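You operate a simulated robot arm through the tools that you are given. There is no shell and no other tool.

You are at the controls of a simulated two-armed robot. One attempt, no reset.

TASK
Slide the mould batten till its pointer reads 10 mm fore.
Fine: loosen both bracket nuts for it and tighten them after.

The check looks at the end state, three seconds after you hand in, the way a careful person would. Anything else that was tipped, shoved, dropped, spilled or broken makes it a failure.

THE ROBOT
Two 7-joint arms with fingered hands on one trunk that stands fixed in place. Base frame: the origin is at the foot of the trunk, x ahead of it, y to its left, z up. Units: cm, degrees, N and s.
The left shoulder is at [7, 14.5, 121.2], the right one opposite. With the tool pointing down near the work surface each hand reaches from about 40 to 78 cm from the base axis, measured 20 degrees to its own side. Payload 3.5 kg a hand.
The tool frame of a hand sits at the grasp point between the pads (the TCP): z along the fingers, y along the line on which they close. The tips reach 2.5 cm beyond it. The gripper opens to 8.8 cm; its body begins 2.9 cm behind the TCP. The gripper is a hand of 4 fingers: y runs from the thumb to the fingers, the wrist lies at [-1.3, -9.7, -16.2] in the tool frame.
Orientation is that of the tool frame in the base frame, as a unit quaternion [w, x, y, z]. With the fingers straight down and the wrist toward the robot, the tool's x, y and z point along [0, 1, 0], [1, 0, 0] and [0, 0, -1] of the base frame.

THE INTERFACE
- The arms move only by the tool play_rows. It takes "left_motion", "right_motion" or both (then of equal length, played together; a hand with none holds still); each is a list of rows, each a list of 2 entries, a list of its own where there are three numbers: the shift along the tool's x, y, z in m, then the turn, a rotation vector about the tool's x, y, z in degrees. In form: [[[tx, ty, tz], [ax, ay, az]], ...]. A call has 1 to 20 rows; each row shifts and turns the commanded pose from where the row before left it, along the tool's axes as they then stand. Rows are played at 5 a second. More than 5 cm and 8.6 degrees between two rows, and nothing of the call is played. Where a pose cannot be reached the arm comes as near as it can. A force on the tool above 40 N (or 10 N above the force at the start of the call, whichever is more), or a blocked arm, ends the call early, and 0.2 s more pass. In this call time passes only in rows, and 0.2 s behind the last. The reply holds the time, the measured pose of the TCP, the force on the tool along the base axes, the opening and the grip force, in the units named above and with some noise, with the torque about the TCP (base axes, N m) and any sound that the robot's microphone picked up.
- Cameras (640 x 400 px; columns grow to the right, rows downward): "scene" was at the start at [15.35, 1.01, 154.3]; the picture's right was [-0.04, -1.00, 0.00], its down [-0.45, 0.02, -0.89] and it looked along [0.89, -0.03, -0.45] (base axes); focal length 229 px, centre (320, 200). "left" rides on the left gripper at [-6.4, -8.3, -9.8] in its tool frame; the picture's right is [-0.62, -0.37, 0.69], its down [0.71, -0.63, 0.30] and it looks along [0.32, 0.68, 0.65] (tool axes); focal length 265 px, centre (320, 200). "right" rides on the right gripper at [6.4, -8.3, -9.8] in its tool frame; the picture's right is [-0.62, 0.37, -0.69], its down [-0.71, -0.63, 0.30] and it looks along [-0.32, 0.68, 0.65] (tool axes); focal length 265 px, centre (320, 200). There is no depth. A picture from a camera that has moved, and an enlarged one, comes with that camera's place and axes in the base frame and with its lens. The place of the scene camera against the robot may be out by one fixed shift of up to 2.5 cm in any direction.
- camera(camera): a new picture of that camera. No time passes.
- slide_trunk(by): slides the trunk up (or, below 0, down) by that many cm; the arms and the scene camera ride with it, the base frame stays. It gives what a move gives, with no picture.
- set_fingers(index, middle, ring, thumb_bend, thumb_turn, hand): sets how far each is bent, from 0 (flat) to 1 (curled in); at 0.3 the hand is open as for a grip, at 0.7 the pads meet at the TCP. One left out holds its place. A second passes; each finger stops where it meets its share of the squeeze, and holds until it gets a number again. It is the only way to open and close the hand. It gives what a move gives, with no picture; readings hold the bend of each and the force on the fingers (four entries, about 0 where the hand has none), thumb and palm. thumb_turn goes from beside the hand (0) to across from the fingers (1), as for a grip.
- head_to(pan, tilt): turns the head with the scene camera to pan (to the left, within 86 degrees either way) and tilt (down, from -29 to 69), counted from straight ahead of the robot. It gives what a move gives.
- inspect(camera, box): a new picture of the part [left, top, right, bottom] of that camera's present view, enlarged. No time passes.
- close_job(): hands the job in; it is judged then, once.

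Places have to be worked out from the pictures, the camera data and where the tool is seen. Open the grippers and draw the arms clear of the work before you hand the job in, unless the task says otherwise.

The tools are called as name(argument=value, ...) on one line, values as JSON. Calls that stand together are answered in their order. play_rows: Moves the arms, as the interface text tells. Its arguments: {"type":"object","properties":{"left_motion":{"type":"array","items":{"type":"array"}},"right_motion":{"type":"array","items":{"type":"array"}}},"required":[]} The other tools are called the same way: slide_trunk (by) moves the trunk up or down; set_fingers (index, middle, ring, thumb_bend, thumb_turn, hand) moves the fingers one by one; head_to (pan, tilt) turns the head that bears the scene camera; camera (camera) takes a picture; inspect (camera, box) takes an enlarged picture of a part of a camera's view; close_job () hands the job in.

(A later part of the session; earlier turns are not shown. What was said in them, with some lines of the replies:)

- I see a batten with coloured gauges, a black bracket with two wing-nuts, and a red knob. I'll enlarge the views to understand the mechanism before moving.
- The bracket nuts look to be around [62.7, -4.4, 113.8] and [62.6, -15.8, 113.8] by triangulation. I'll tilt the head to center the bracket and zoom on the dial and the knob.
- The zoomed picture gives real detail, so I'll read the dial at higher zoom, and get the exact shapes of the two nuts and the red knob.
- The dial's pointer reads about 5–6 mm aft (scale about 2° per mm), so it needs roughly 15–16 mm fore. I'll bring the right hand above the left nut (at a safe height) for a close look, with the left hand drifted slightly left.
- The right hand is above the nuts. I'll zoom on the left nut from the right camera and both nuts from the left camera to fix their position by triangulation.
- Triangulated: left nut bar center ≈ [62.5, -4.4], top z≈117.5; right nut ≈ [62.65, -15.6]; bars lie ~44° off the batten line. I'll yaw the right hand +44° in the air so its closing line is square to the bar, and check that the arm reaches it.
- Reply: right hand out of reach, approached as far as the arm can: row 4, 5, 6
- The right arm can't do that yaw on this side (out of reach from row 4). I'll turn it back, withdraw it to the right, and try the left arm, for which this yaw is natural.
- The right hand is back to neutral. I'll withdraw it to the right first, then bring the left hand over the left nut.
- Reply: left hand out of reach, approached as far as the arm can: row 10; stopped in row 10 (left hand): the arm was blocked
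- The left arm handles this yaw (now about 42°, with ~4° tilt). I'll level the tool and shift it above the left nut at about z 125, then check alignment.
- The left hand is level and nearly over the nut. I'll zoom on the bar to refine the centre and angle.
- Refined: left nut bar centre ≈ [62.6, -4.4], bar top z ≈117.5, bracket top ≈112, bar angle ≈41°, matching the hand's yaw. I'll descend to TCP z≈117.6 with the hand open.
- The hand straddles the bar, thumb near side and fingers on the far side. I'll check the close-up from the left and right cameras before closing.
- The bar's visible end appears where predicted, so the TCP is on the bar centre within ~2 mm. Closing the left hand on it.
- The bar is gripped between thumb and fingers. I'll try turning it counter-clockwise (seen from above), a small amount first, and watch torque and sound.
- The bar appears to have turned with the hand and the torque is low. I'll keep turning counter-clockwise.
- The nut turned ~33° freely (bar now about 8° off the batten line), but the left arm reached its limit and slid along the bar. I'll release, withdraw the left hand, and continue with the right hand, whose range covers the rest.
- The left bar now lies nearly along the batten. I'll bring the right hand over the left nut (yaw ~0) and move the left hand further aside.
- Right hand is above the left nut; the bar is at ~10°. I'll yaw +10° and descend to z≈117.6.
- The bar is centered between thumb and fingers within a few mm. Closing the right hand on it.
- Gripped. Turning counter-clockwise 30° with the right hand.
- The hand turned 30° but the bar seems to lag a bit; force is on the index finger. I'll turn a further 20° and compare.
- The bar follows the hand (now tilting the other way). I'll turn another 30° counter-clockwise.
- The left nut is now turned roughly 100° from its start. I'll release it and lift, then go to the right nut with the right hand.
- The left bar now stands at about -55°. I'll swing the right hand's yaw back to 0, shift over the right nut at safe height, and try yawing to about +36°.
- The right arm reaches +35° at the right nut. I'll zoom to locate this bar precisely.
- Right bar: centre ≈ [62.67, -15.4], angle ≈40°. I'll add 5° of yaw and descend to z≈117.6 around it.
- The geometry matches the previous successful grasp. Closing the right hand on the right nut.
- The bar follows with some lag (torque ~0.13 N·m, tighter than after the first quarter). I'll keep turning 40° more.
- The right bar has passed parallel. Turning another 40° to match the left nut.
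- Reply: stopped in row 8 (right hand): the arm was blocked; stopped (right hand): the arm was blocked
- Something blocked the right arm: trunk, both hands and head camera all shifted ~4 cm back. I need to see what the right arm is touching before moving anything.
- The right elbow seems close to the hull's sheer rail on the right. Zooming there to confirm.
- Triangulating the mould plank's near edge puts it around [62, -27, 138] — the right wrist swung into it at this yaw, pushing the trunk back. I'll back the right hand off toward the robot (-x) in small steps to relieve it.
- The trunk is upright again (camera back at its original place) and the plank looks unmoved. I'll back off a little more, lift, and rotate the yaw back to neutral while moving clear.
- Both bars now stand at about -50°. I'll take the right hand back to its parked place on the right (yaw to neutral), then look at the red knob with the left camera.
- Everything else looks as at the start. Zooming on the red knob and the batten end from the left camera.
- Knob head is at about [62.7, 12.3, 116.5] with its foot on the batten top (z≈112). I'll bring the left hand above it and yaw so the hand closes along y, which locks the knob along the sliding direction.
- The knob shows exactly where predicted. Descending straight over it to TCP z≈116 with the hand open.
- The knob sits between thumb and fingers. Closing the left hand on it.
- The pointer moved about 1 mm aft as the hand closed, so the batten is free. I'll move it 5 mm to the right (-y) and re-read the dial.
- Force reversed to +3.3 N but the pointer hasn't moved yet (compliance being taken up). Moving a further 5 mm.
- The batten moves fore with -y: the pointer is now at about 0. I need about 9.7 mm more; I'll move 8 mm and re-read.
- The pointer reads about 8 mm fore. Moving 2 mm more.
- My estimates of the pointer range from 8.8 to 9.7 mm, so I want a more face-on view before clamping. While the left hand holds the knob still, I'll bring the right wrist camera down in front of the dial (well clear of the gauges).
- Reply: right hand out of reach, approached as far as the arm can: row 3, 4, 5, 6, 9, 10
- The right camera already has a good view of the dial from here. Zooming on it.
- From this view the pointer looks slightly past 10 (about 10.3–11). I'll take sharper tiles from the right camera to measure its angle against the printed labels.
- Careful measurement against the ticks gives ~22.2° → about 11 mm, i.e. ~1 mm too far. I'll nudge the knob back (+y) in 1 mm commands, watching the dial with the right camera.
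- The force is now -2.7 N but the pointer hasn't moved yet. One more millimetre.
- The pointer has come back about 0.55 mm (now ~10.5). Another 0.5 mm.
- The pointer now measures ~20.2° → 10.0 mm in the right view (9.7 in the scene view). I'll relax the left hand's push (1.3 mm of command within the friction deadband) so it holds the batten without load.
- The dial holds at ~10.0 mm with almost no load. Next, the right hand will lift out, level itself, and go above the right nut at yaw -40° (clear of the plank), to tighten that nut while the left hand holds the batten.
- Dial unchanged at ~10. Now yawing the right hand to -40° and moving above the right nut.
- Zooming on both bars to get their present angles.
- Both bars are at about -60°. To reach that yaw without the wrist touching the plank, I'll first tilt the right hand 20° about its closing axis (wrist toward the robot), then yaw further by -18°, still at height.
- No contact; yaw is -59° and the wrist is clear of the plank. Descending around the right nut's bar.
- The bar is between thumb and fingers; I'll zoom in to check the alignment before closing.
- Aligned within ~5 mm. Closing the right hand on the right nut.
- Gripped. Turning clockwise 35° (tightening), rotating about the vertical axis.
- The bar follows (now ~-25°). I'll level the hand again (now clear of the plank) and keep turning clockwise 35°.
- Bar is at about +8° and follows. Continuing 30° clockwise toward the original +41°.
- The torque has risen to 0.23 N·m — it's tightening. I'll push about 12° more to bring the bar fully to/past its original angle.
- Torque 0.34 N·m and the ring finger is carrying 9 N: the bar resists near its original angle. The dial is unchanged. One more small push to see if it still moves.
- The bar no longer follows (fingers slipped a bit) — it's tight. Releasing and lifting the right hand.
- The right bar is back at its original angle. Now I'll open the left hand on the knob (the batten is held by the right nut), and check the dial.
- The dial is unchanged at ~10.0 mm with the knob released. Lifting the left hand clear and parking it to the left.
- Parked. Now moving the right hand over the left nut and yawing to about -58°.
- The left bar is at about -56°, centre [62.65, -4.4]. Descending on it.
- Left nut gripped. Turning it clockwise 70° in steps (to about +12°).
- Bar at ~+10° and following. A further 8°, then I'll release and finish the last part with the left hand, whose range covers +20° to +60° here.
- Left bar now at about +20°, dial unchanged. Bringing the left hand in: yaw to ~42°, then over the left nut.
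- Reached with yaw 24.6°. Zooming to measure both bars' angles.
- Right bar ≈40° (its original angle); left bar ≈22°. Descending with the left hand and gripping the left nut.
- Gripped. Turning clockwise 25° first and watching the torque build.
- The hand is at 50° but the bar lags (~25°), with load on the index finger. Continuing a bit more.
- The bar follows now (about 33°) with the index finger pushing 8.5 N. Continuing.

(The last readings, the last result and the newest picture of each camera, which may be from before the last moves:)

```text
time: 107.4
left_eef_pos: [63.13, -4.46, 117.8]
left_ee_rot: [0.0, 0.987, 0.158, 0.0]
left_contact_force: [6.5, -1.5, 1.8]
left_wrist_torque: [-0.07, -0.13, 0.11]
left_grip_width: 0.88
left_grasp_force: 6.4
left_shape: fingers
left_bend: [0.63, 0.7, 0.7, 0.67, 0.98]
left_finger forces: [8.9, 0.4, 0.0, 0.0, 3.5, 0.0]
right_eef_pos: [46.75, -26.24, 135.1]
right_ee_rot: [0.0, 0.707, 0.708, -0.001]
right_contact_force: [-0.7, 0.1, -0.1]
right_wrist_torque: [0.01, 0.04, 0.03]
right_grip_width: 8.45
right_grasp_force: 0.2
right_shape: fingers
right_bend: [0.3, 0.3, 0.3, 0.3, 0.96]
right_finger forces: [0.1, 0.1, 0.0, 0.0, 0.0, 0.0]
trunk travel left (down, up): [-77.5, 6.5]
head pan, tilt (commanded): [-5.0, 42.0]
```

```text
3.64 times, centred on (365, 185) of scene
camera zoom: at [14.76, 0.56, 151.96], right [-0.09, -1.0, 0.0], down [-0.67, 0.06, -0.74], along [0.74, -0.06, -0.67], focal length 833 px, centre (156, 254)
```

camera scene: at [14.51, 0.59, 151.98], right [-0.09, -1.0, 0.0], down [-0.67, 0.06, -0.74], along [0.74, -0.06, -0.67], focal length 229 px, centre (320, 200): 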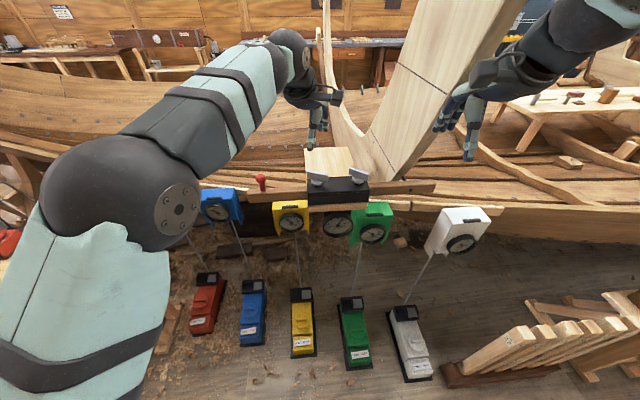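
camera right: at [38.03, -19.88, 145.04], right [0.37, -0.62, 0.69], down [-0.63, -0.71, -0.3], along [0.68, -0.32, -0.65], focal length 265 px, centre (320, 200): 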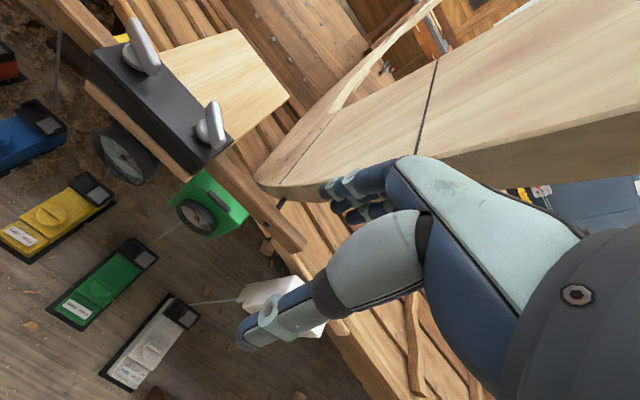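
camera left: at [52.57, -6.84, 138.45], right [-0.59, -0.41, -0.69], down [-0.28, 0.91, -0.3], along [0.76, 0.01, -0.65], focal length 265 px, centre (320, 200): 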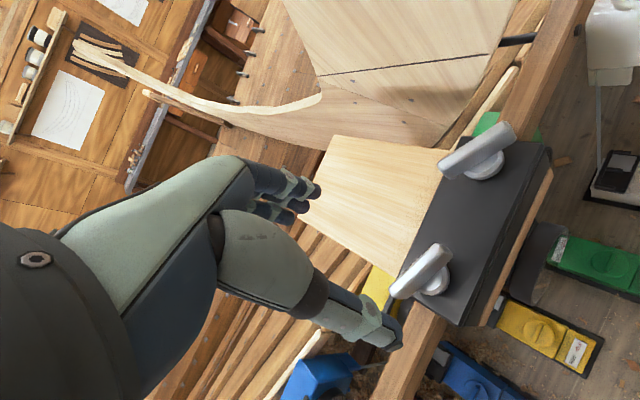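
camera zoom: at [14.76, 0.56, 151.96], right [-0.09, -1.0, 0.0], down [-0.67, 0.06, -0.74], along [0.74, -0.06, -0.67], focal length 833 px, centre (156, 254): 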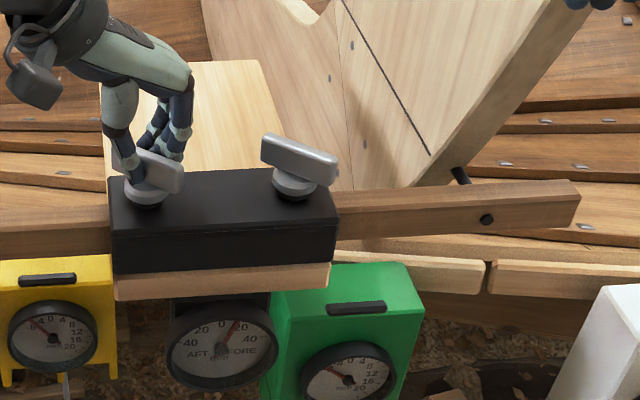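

Bar is near 44° relative to its start, torque still only 0.11 N·m. Continuing until it resists like the right one did.

play_rows(left_motion=[[[0, 0, 0], [0, 0, 4]], [[0, 0, 0], [0, 0, 4]], [[0, 0, 0], [0, 0, 4]]])

inspect(camera="left", box=[220, 140, 480, 370])

inspect(camera="scene", box=[300, 130, 430, 240])

```text
time: 108.2
left_eef_pos: [62.87, -4.42, 117.72]
left_ee_rot: [0.001, 0.998, 0.057, 0.001]
left_contact_force: [20.1, -3.7, 6.2]
left_wrist_torque: [-0.11, -0.41, 0.33]
left_grip_width: 1.03
left_grasp_force: 11.8
left_shape: fingers
left_bend: [0.62, 0.7, 0.7, 0.68, 0.98]
left_finger forces: [19.3, 1.1, 0.0, 0.0, 3.1, 0.1]
left hand out of reach, approached as far as the arm can: row 3
right_eef_pos: [47.18, -26.06, 135.08]
right_ee_rot: [-0.002, 0.707, 0.707, -0.002]
right_contact_force: [0.3, 0.0, -1.0]
right_wrist_torque: [0.01, -0.01, -0.01]
right_grip_width: 8.47
right_grasp_force: 0.1
right_shape: fingers
right_bend: [0.3, 0.3, 0.3, 0.3, 0.96]
right_finger forces: [0.1, 0.0, 0.0, 0.0, 0.1, 0.0]
trunk travel left (down, up): [-77.5, 6.5]
head pan, tilt (commanded): [-5.0, 42.0]
```

```text
1.74 times, centred on (350, 255) of left
camera zoom: at [55.51, 3.12, 127.52], right [-0.66, 0.29, -0.69], down [0.64, 0.71, -0.31], along [0.4, -0.64, -0.65], focal length 462 px, centre (268, 104)
```

zoom: 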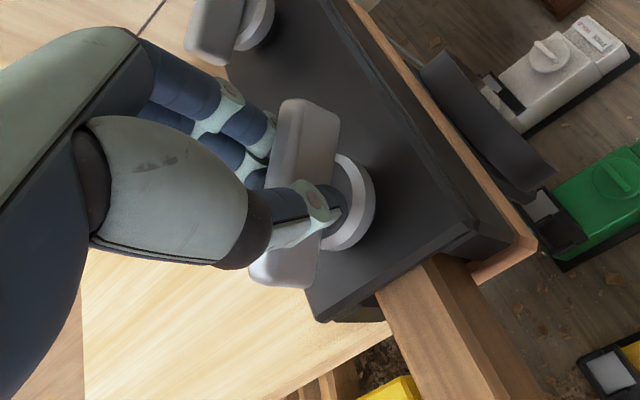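

```text
3.64 times, centred on (365, 185) of scene
camera zoom: at [15.21, 0.51, 151.93], right [-0.09, -1.0, 0.0], down [-0.67, 0.06, -0.74], along [0.74, -0.06, -0.67], focal length 833 px, centre (156, 254)
```

zoom: 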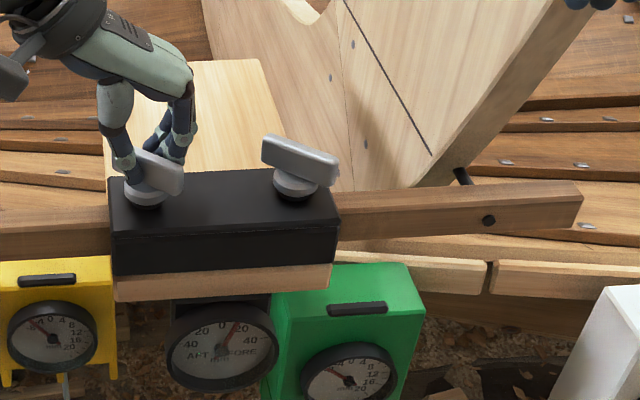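

Torque jumped to 0.33 N·m (index 19 N) with the bar no longer moving — the left nut is tight too. Releasing and lifting the left hand.

set_fingers(hand="left", index=0.3, middle=0.3, ring=0.3, thumb_bend=0.3)

play_rows(left_motion=[[[0, 0, -0.01], [0, 0, 0]], [[0, 0, -0.02], [0, 0, 0]], [[0, 0, -0.025], [0, 0, 0]], [[0, 0, -0.025], [0, 0, 0]], [[0, 0, -0.025], [0, 0, 0]], [[0, 0, -0.025], [0, 0, 0]]])

camera(camera="left")

inspect(camera="scene", box=[300, 130, 430, 240])

inspect(camera="scene", box=[323, 212, 355, 232])

```text
time: 109.2
left_eef_pos: [62.12, -4.42, 118.0]
left_ee_rot: [0.0, 0.998, 0.055, 0.0]
left_contact_force: [0.8, -1.0, -0.4]
left_wrist_torque: [0.0, 0.03, -0.02]
left_grip_width: 8.41
left_grasp_force: 0.0
left_shape: fingers
left_bend: [0.3, 0.3, 0.3, 0.3, 0.96]
left_finger forces: [0.0, 0.0, 0.0, 0.1, 0.1, 0.0]
right_eef_pos: [46.48, -26.02, 135.2]
right_ee_rot: [0.0, 0.707, 0.707, 0.0]
right_contact_force: [0.3, -0.2, 0.1]
right_wrist_torque: [-0.03, -0.02, 0.02]
right_grip_width: 8.46
right_grasp_force: 0.1
right_shape: fingers
right_bend: [0.3, 0.3, 0.3, 0.3, 0.96]
right_finger forces: [0.0, 0.0, 0.0, 0.0, 0.1, 0.0]
trunk travel left (down, up): [-77.5, 6.5]
head pan, tilt (commanded): [-5.0, 42.0]
```

```text
time: 110.6
left_eef_pos: [59.07, -4.4, 127.8]
left_ee_rot: [0.0, 0.998, 0.055, 0.002]
left_contact_force: [5.5, -11.0, -19.1]
left_wrist_torque: [-0.55, -0.88, 0.3]
left_grip_width: 8.44
left_grasp_force: 0.0
left_shape: fingers
left_bend: [0.3, 0.3, 0.3, 0.3, 0.96]
left_finger forces: [0.0, 0.0, 0.1, 0.0, 0.0, 0.0]
left hand out of reach, approached as far as the arm can: row 2, 3, 4, 5, 6
right_eef_pos: [46.52, -25.97, 135.29]
right_ee_rot: [0.0, 0.707, 0.707, 0.001]
right_contact_force: [0.0, 0.3, 0.5]
right_wrist_torque: [0.0, -0.02, 0.0]
right_grip_width: 8.44
right_grasp_force: 0.0
right_shape: fingers
right_bend: [0.3, 0.3, 0.3, 0.3, 0.96]
right_finger forces: [0.0, 0.1, 0.0, 0.1, 0.1, 0.1]
trunk travel left (down, up): [-77.5, 6.5]
head pan, tilt (commanded): [-5.0, 42.0]
```

```text
taken
camera left: at [51.66, 3.09, 137.58], right [-0.66, 0.3, -0.69], down [0.64, 0.71, -0.3], along [0.4, -0.64, -0.65], focal length 265 px, centre (320, 200)
```

left: 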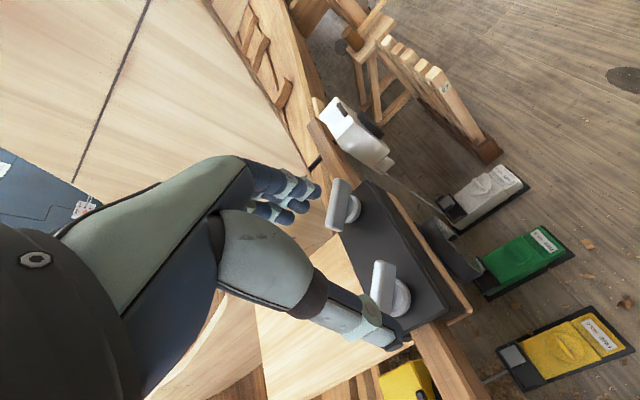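

```text
3.64 times, centred on (365, 185) of scene
camera zoom: at [14.46, 0.61, 151.99], right [-0.09, -1.0, 0.0], down [-0.67, 0.06, -0.74], along [0.74, -0.06, -0.67], focal length 833 px, centre (156, 254)
```

zoom: 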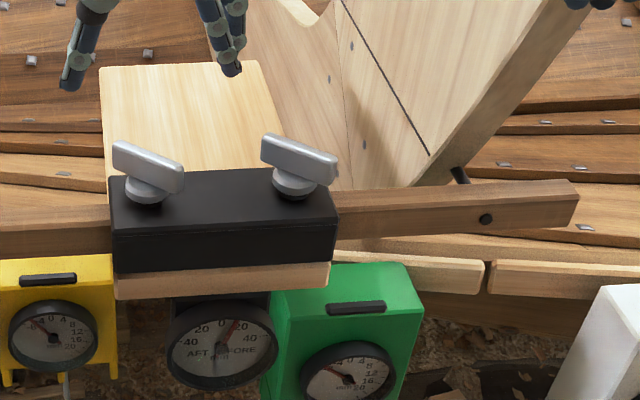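

```text
16.00 times, centred on (339, 222) of scene
camera zoom: at [14.46, 0.61, 151.99], right [-0.09, -1.0, 0.0], down [-0.67, 0.06, -0.74], along [0.74, -0.06, -0.67], focal length 3666 px, centre (16, -152)
```

zoom: 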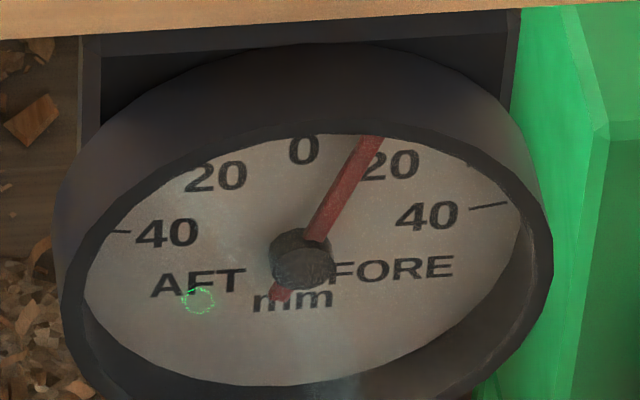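

Both bars are back at their original ~40°; dial still ~10 mm. The left arm is at its limit with a strained wrist reading, so I'll yaw it back and move it left, away from the work.

play_rows(left_motion=[[[0, -0.01, 0], [0, 0, -5]], [[0, -0.01, 0], [0, 0, -6]], [[0, -0.015, 0], [0, 0, -6]], [[0, -0.02, 0], [0, 0, -6]], [[0, -0.02, 0], [0, 0, -6]], [[0, -0.02, 0], [0, 0, -6]]])

camera(camera="scene")

```text
time: 112.0
left_eef_pos: [55.23, 4.33, 127.69]
left_ee_rot: [0.001, 0.936, 0.353, 0.0]
left_contact_force: [0.6, 0.3, 0.5]
left_wrist_torque: [0.01, -0.02, 0.02]
left_grip_width: 8.46
left_grasp_force: 0.1
left_shape: fingers
left_bend: [0.3, 0.3, 0.3, 0.3, 0.96]
left_finger forces: [0.1, 0.0, 0.1, 0.0, 0.0, 0.0]
right_eef_pos: [46.48, -25.92, 135.28]
right_ee_rot: [0.001, 0.708, 0.707, 0.001]
right_contact_force: [-0.9, -0.7, 0.6]
right_wrist_torque: [0.02, 0.01, 0.0]
right_grip_width: 8.46
right_grasp_force: 0.1
right_shape: fingers
right_bend: [0.3, 0.3, 0.3, 0.3, 0.96]
right_finger forces: [0.0, 0.1, 0.0, 0.1, 0.0, 0.0]
trunk travel left (down, up): [-77.5, 6.5]
head pan, tilt (commanded): [-5.0, 42.0]
```

```text
taken
camera scene: at [14.41, 0.63, 151.99], right [-0.09, -1.0, 0.0], down [-0.67, 0.06, -0.74], along [0.74, -0.06, -0.67], focal length 229 px, centre (320, 200)
```

scene: 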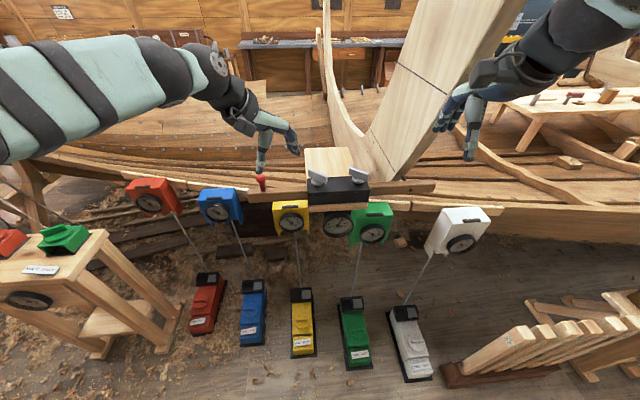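

Forces are zero again. I'll park the left hand further up-left, then use the right camera for a final face-on reading of the dial.

play_rows(left_motion=[[[0.0064, -0.0205, -0.0175], [0, 0, 0]], [[0.0064, -0.0205, -0.0175], [0, 0, 0]], [[0.0064, -0.0205, -0.0175], [0, 0, 0]], [[0.0064, -0.0205, -0.0175], [0, 0, 0]], [[0.0064, -0.0205, -0.0175], [0, 0, 0]], [[0.0064, -0.0205, -0.0175], [0, 0, 0]], [[0.0064, -0.0205, -0.0175], [0, 0, 0]], [[0.0064, -0.0205, -0.0175], [0, 0, 0]], [[0, 0, 0], [0, 0, -7]], [[0, 0, 0], [0, 0, -7]], [[0, 0, 0], [0, 0, -7]], [[0, 0, 0], [0, 0, -7]], [[0, 0, 0], [0, 0, -7]], [[0, 0, 0], [0, 0, -7]], [[0, 0, 0], [0, 0, -6]]])

play_rows(right_motion=[[[0.018, 0.008, 0.02], [0, 0, 0]], [[0.02, 0.008, 0.029], [0, 0, 0]], [[0.02, 0.008, 0.029], [0, 0, 0]], [[0.02, 0.008, 0.029], [0, 0, 0]], [[0.02, 0.008, 0.029], [0, 0, 0]], [[0.02, 0.008, 0.029], [0, 0, 0]], [[0, 0, 0.01], [0, 0, 0]], [[0, 0, 0], [-8, 0, 0]], [[0, 0, 0], [-8, 0, 0]], [[0, 0, 0], [-8, 0, 0]], [[0, 0, 0], [-8, 0, 0]], [[0, 0, 0], [-8, 0, 0]]])

camera(camera="right")

camera(camera="scene")

```text
time: 115.2
left_eef_pos: [48.32, 19.88, 141.83]
left_ee_rot: [0.001, 0.711, 0.704, 0.0]
left_contact_force: [1.1, -0.4, -0.4]
left_wrist_torque: [-0.02, 0.01, 0.02]
left_grip_width: 8.45
left_grasp_force: 0.1
left_shape: fingers
left_bend: [0.3, 0.3, 0.3, 0.3, 0.96]
left_finger forces: [0.0, 0.0, 0.1, 0.1, 0.0, 0.0]
right_eef_pos: [46.56, -26.16, 135.26]
right_ee_rot: [0.001, 0.707, 0.707, -0.001]
right_contact_force: [-0.3, -0.2, 1.1]
right_wrist_torque: [-0.01, -0.02, 0.02]
right_grip_width: 8.45
right_grasp_force: 0.0
right_shape: fingers
right_bend: [0.3, 0.3, 0.3, 0.3, 0.96]
right_finger forces: [0.0, 0.0, 0.0, 0.0, 0.0, 0.0]
trunk travel left (down, up): [-77.5, 6.5]
head pan, tilt (commanded): [-5.0, 42.0]
```

```text
time: 117.8
left_eef_pos: [48.38, 20.09, 141.65]
left_ee_rot: [0.0, 0.711, 0.703, 0.0]
left_contact_force: [-0.3, 0.5, -0.9]
left_wrist_torque: [-0.02, 0.0, 0.0]
left_grip_width: 8.42
left_grasp_force: 0.0
left_shape: fingers
left_bend: [0.3, 0.3, 0.3, 0.3, 0.96]
left_finger forces: [0.1, 0.0, 0.0, 0.0, 0.0, 0.1]
right_eef_pos: [51.42, -13.99, 117.7]
right_ee_rot: [0.243, 0.663, 0.665, 0.242]
right_contact_force: [0.4, -0.7, -1.0]
right_wrist_torque: [-0.02, -0.03, -0.03]
right_grip_width: 8.45
right_grasp_force: 0.0
right_shape: fingers
right_bend: [0.3, 0.3, 0.3, 0.3, 0.96]
right_finger forces: [0.0, 0.1, 0.0, 0.0, 0.1, 0.0]
trunk travel left (down, up): [-77.5, 6.5]
head pan, tilt (commanded): [-5.0, 42.0]
```

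```text
taken
camera right: at [38.54, -7.66, 119.82], right [-0.16, -0.62, 0.77], down [-0.29, -0.72, -0.64], along [0.94, -0.32, -0.06], focal length 265 px, centre (320, 200)
```

right: 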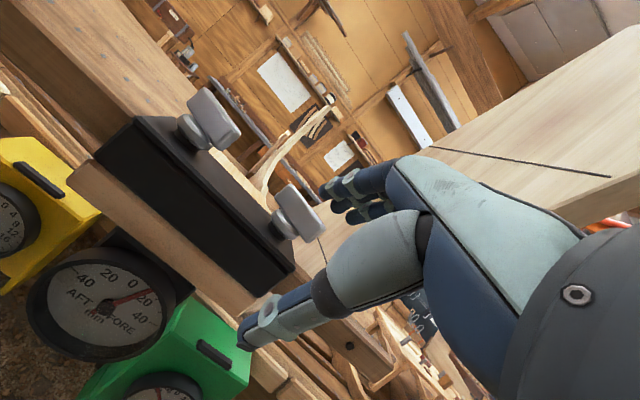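

```text
taken
camera scene: at [14.59, 0.8, 151.98], right [-0.09, -1.0, 0.0], down [-0.67, 0.06, -0.74], along [0.74, -0.07, -0.67], focal length 229 px, centre (320, 200)
```

scene: 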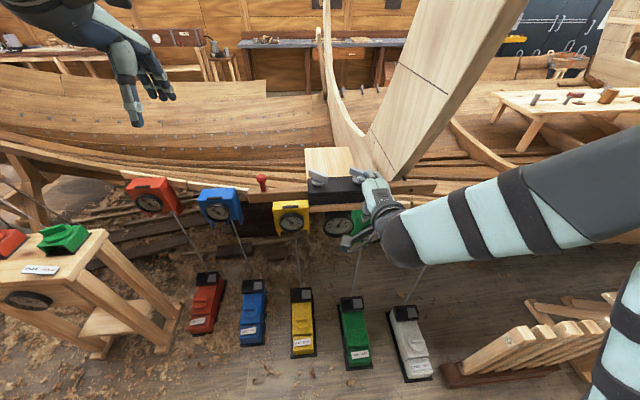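

The arm is clear (no forces), and the dial is visible. Zooming for the final reading.

inspect(camera="right", box=[85, 262, 165, 312])

inspect(camera="right", box=[62, 256, 126, 296])

inspect(camera="right", box=[104, 288, 168, 328])

```text
8.00 times, centred on (125, 287) of right
camera zoom: at [38.54, -7.66, 119.82], right [-0.16, -0.62, 0.77], down [-0.29, -0.72, -0.64], along [0.94, -0.32, -0.06], focal length 2123 px, centre (1880, -496)
```

zoom: 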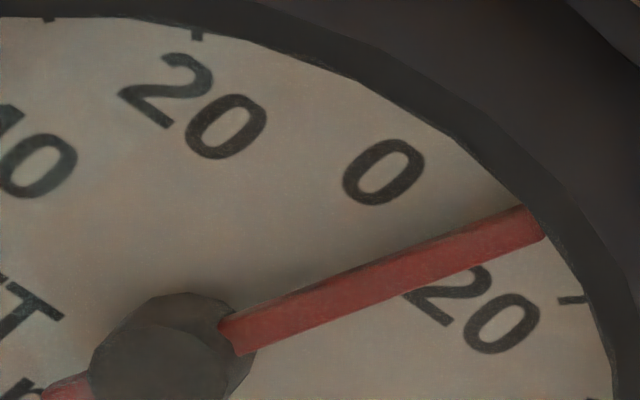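

```text
10.00 times, centred on (94, 276) of right
camera zoom: at [38.54, -7.66, 119.82], right [-0.16, -0.62, 0.77], down [-0.29, -0.72, -0.64], along [0.94, -0.32, -0.06], focal length 2654 px, centre (2580, -560)
```

zoom: 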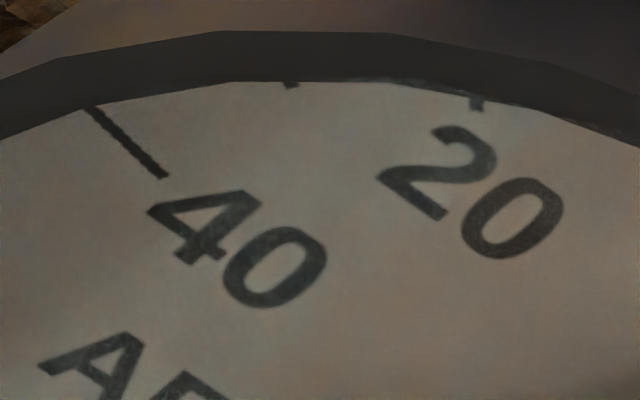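

```text
10.00 times, centred on (136, 308) of right
camera zoom: at [38.54, -7.66, 119.82], right [-0.16, -0.62, 0.77], down [-0.29, -0.72, -0.64], along [0.94, -0.32, -0.06], focal length 2654 px, centre (2160, -880)
```

zoom: 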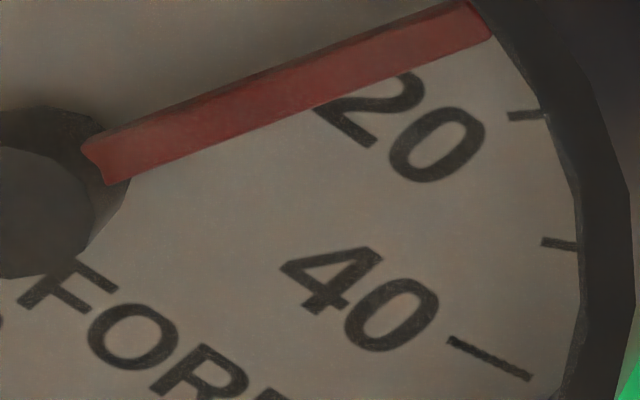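

The final reading works out to 19.8–20.5° → 10.0–10.1 mm fore. Now I'll retrace the right arm's path back out: level, then lift away to the right.

play_rows(right_motion=[[[0, 0, 0], [8, 0, 0]], [[0, 0, 0], [8, 0, 0]], [[0, 0, 0], [8, 0, 0]], [[0, 0, 0], [8, 0, 0]], [[0, 0, 0], [8, 0, 0]], [[0, 0, -0.01], [0, 0, 0]], [[-0.02, -0.008, -0.029], [0, 0, 0]], [[-0.02, -0.008, -0.029], [0, 0, 0]], [[-0.02, -0.008, -0.029], [0, 0, 0]], [[-0.02, -0.008, -0.029], [0, 0, 0]], [[-0.02, -0.008, -0.029], [0, 0, 0]], [[-0.018, -0.008, -0.029], [0, 0, 0]], [[0, 0, -0.029], [0, 0, 0]], [[0, 0, -0.029], [0, 0, 0]]])

camera(camera="scene")

inspect(camera="scene", box=[220, 140, 440, 260])

inspect(camera="scene", box=[323, 212, 355, 232])

```text
time: 120.8
left_eef_pos: [48.42, 20.28, 141.64]
left_ee_rot: [0.0, 0.712, 0.702, -0.001]
left_contact_force: [-0.4, -0.6, -0.5]
left_wrist_torque: [-0.02, -0.01, 0.05]
left_grip_width: 8.45
left_grasp_force: 0.0
left_shape: fingers
left_bend: [0.3, 0.3, 0.3, 0.3, 0.96]
left_finger forces: [0.1, 0.0, 0.1, 0.0, 0.0, 0.1]
right_eef_pos: [46.52, -25.66, 141.92]
right_ee_rot: [0.0, 0.706, 0.708, -0.001]
right_contact_force: [-0.2, 0.1, -0.5]
right_wrist_torque: [-0.01, 0.0, 0.03]
right_grip_width: 8.48
right_grasp_force: 0.1
right_shape: fingers
right_bend: [0.3, 0.3, 0.3, 0.3, 0.96]
right_finger forces: [0.0, 0.0, 0.0, 0.1, 0.0, 0.1]
trunk travel left (down, up): [-77.5, 6.5]
head pan, tilt (commanded): [-5.0, 42.0]
```

```text
taken
camera scene: at [14.51, 0.83, 151.98], right [-0.09, -1.0, 0.0], down [-0.67, 0.06, -0.74], along [0.74, -0.07, -0.67], focal length 229 px, centre (320, 200)
```

scene: 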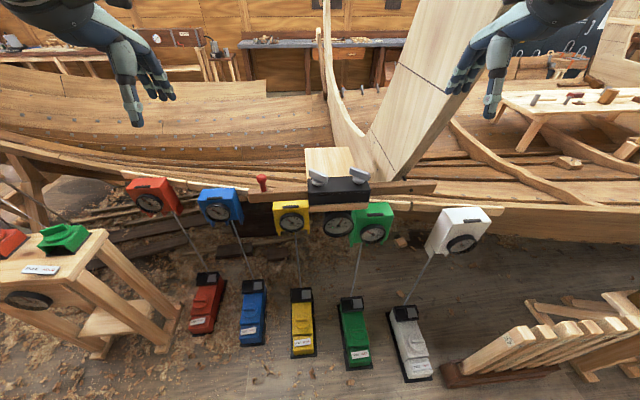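

```text
2.91 times, centred on (330, 200) of scene
camera zoom: at [14.51, 0.83, 151.98], right [-0.09, -1.0, 0.0], down [-0.67, 0.06, -0.74], along [0.74, -0.07, -0.67], focal length 667 px, centre (291, 200)
```

zoom: 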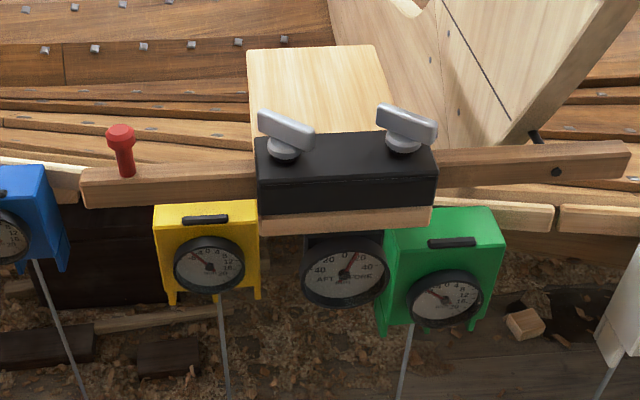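

```text
16.00 times, centred on (339, 222) of scene
camera zoom: at [14.51, 0.83, 151.98], right [-0.09, -1.0, 0.0], down [-0.67, 0.06, -0.74], along [0.74, -0.07, -0.67], focal length 3666 px, centre (16, -152)
```

zoom: 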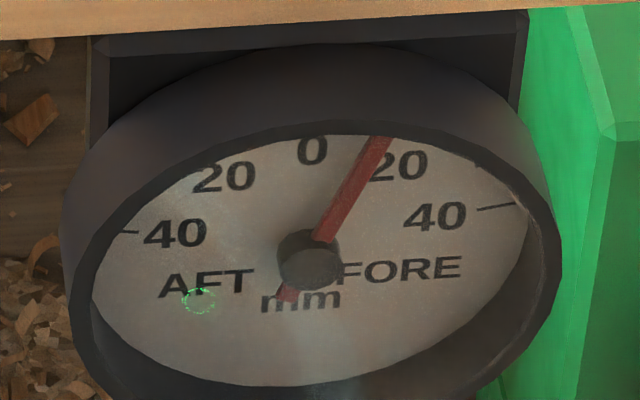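

Everything else matches the starting picture. One last check of both bars' angles from the right camera against their original ~41°.

inspect(camera="right", box=[80, 40, 240, 180])

inspect(camera="scene", box=[300, 160, 380, 210])

```text
2.86 times, centred on (160, 110) of right
camera zoom: at [38.04, -19.25, 151.81], right [0.37, -0.62, 0.69], down [-0.63, -0.72, -0.3], along [0.68, -0.32, -0.65], focal length 758 px, centre (777, 457)
```

zoom: 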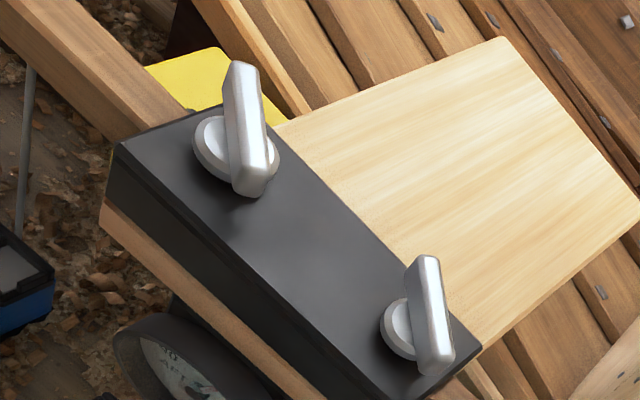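

```text
8.00 times, centred on (340, 185) of scene
camera zoom: at [14.51, 0.83, 151.98], right [-0.09, -1.0, 0.0], down [-0.67, 0.06, -0.74], along [0.74, -0.07, -0.67], focal length 1833 px, centre (160, 320)
```

zoom: 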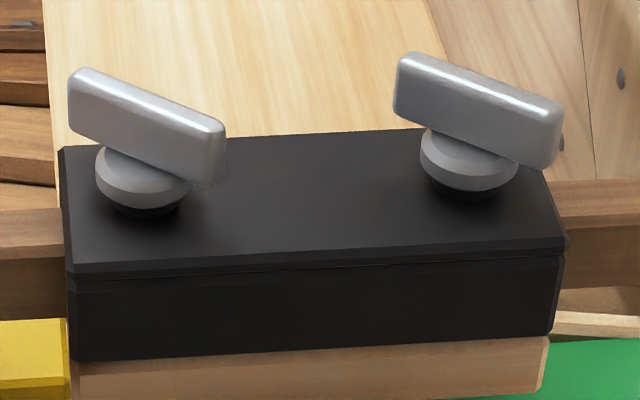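

Both bars sit at or slightly past their original tight angle, and the dial reads 10 mm fore. Both hands are open and clear, and nothing else looks moved, so I'm handing in.

close_job()

```text
The job is handed in.
```

The mould batten's pointer now reads about 10 mm fore. My close-up readings gave 10.0–10.1 mm. It started at about 5–6 mm aft.

- **Nuts:** I loosened both bracket nuts by roughly 100° before sliding the batten. I then tightened both until they stopped turning. Each is at or slightly past its original angle.
- **Slide:** I moved the batten by its red knob. I overshot by about 1 mm, eased it back, then clamped it. The reading stayed at 10 mm after I let go.
- **Contact with the plank:** While I was loosening the right nut, the right wrist appears to have pressed against the large wooden plank behind the bracket. It pushed the robot's trunk back about 4 cm before I backed off. The plank looks unmoved in every later picture.
- **End state:** The gauges and everything else in view look as they did at the start. Both hands are open and parked clear of the work.
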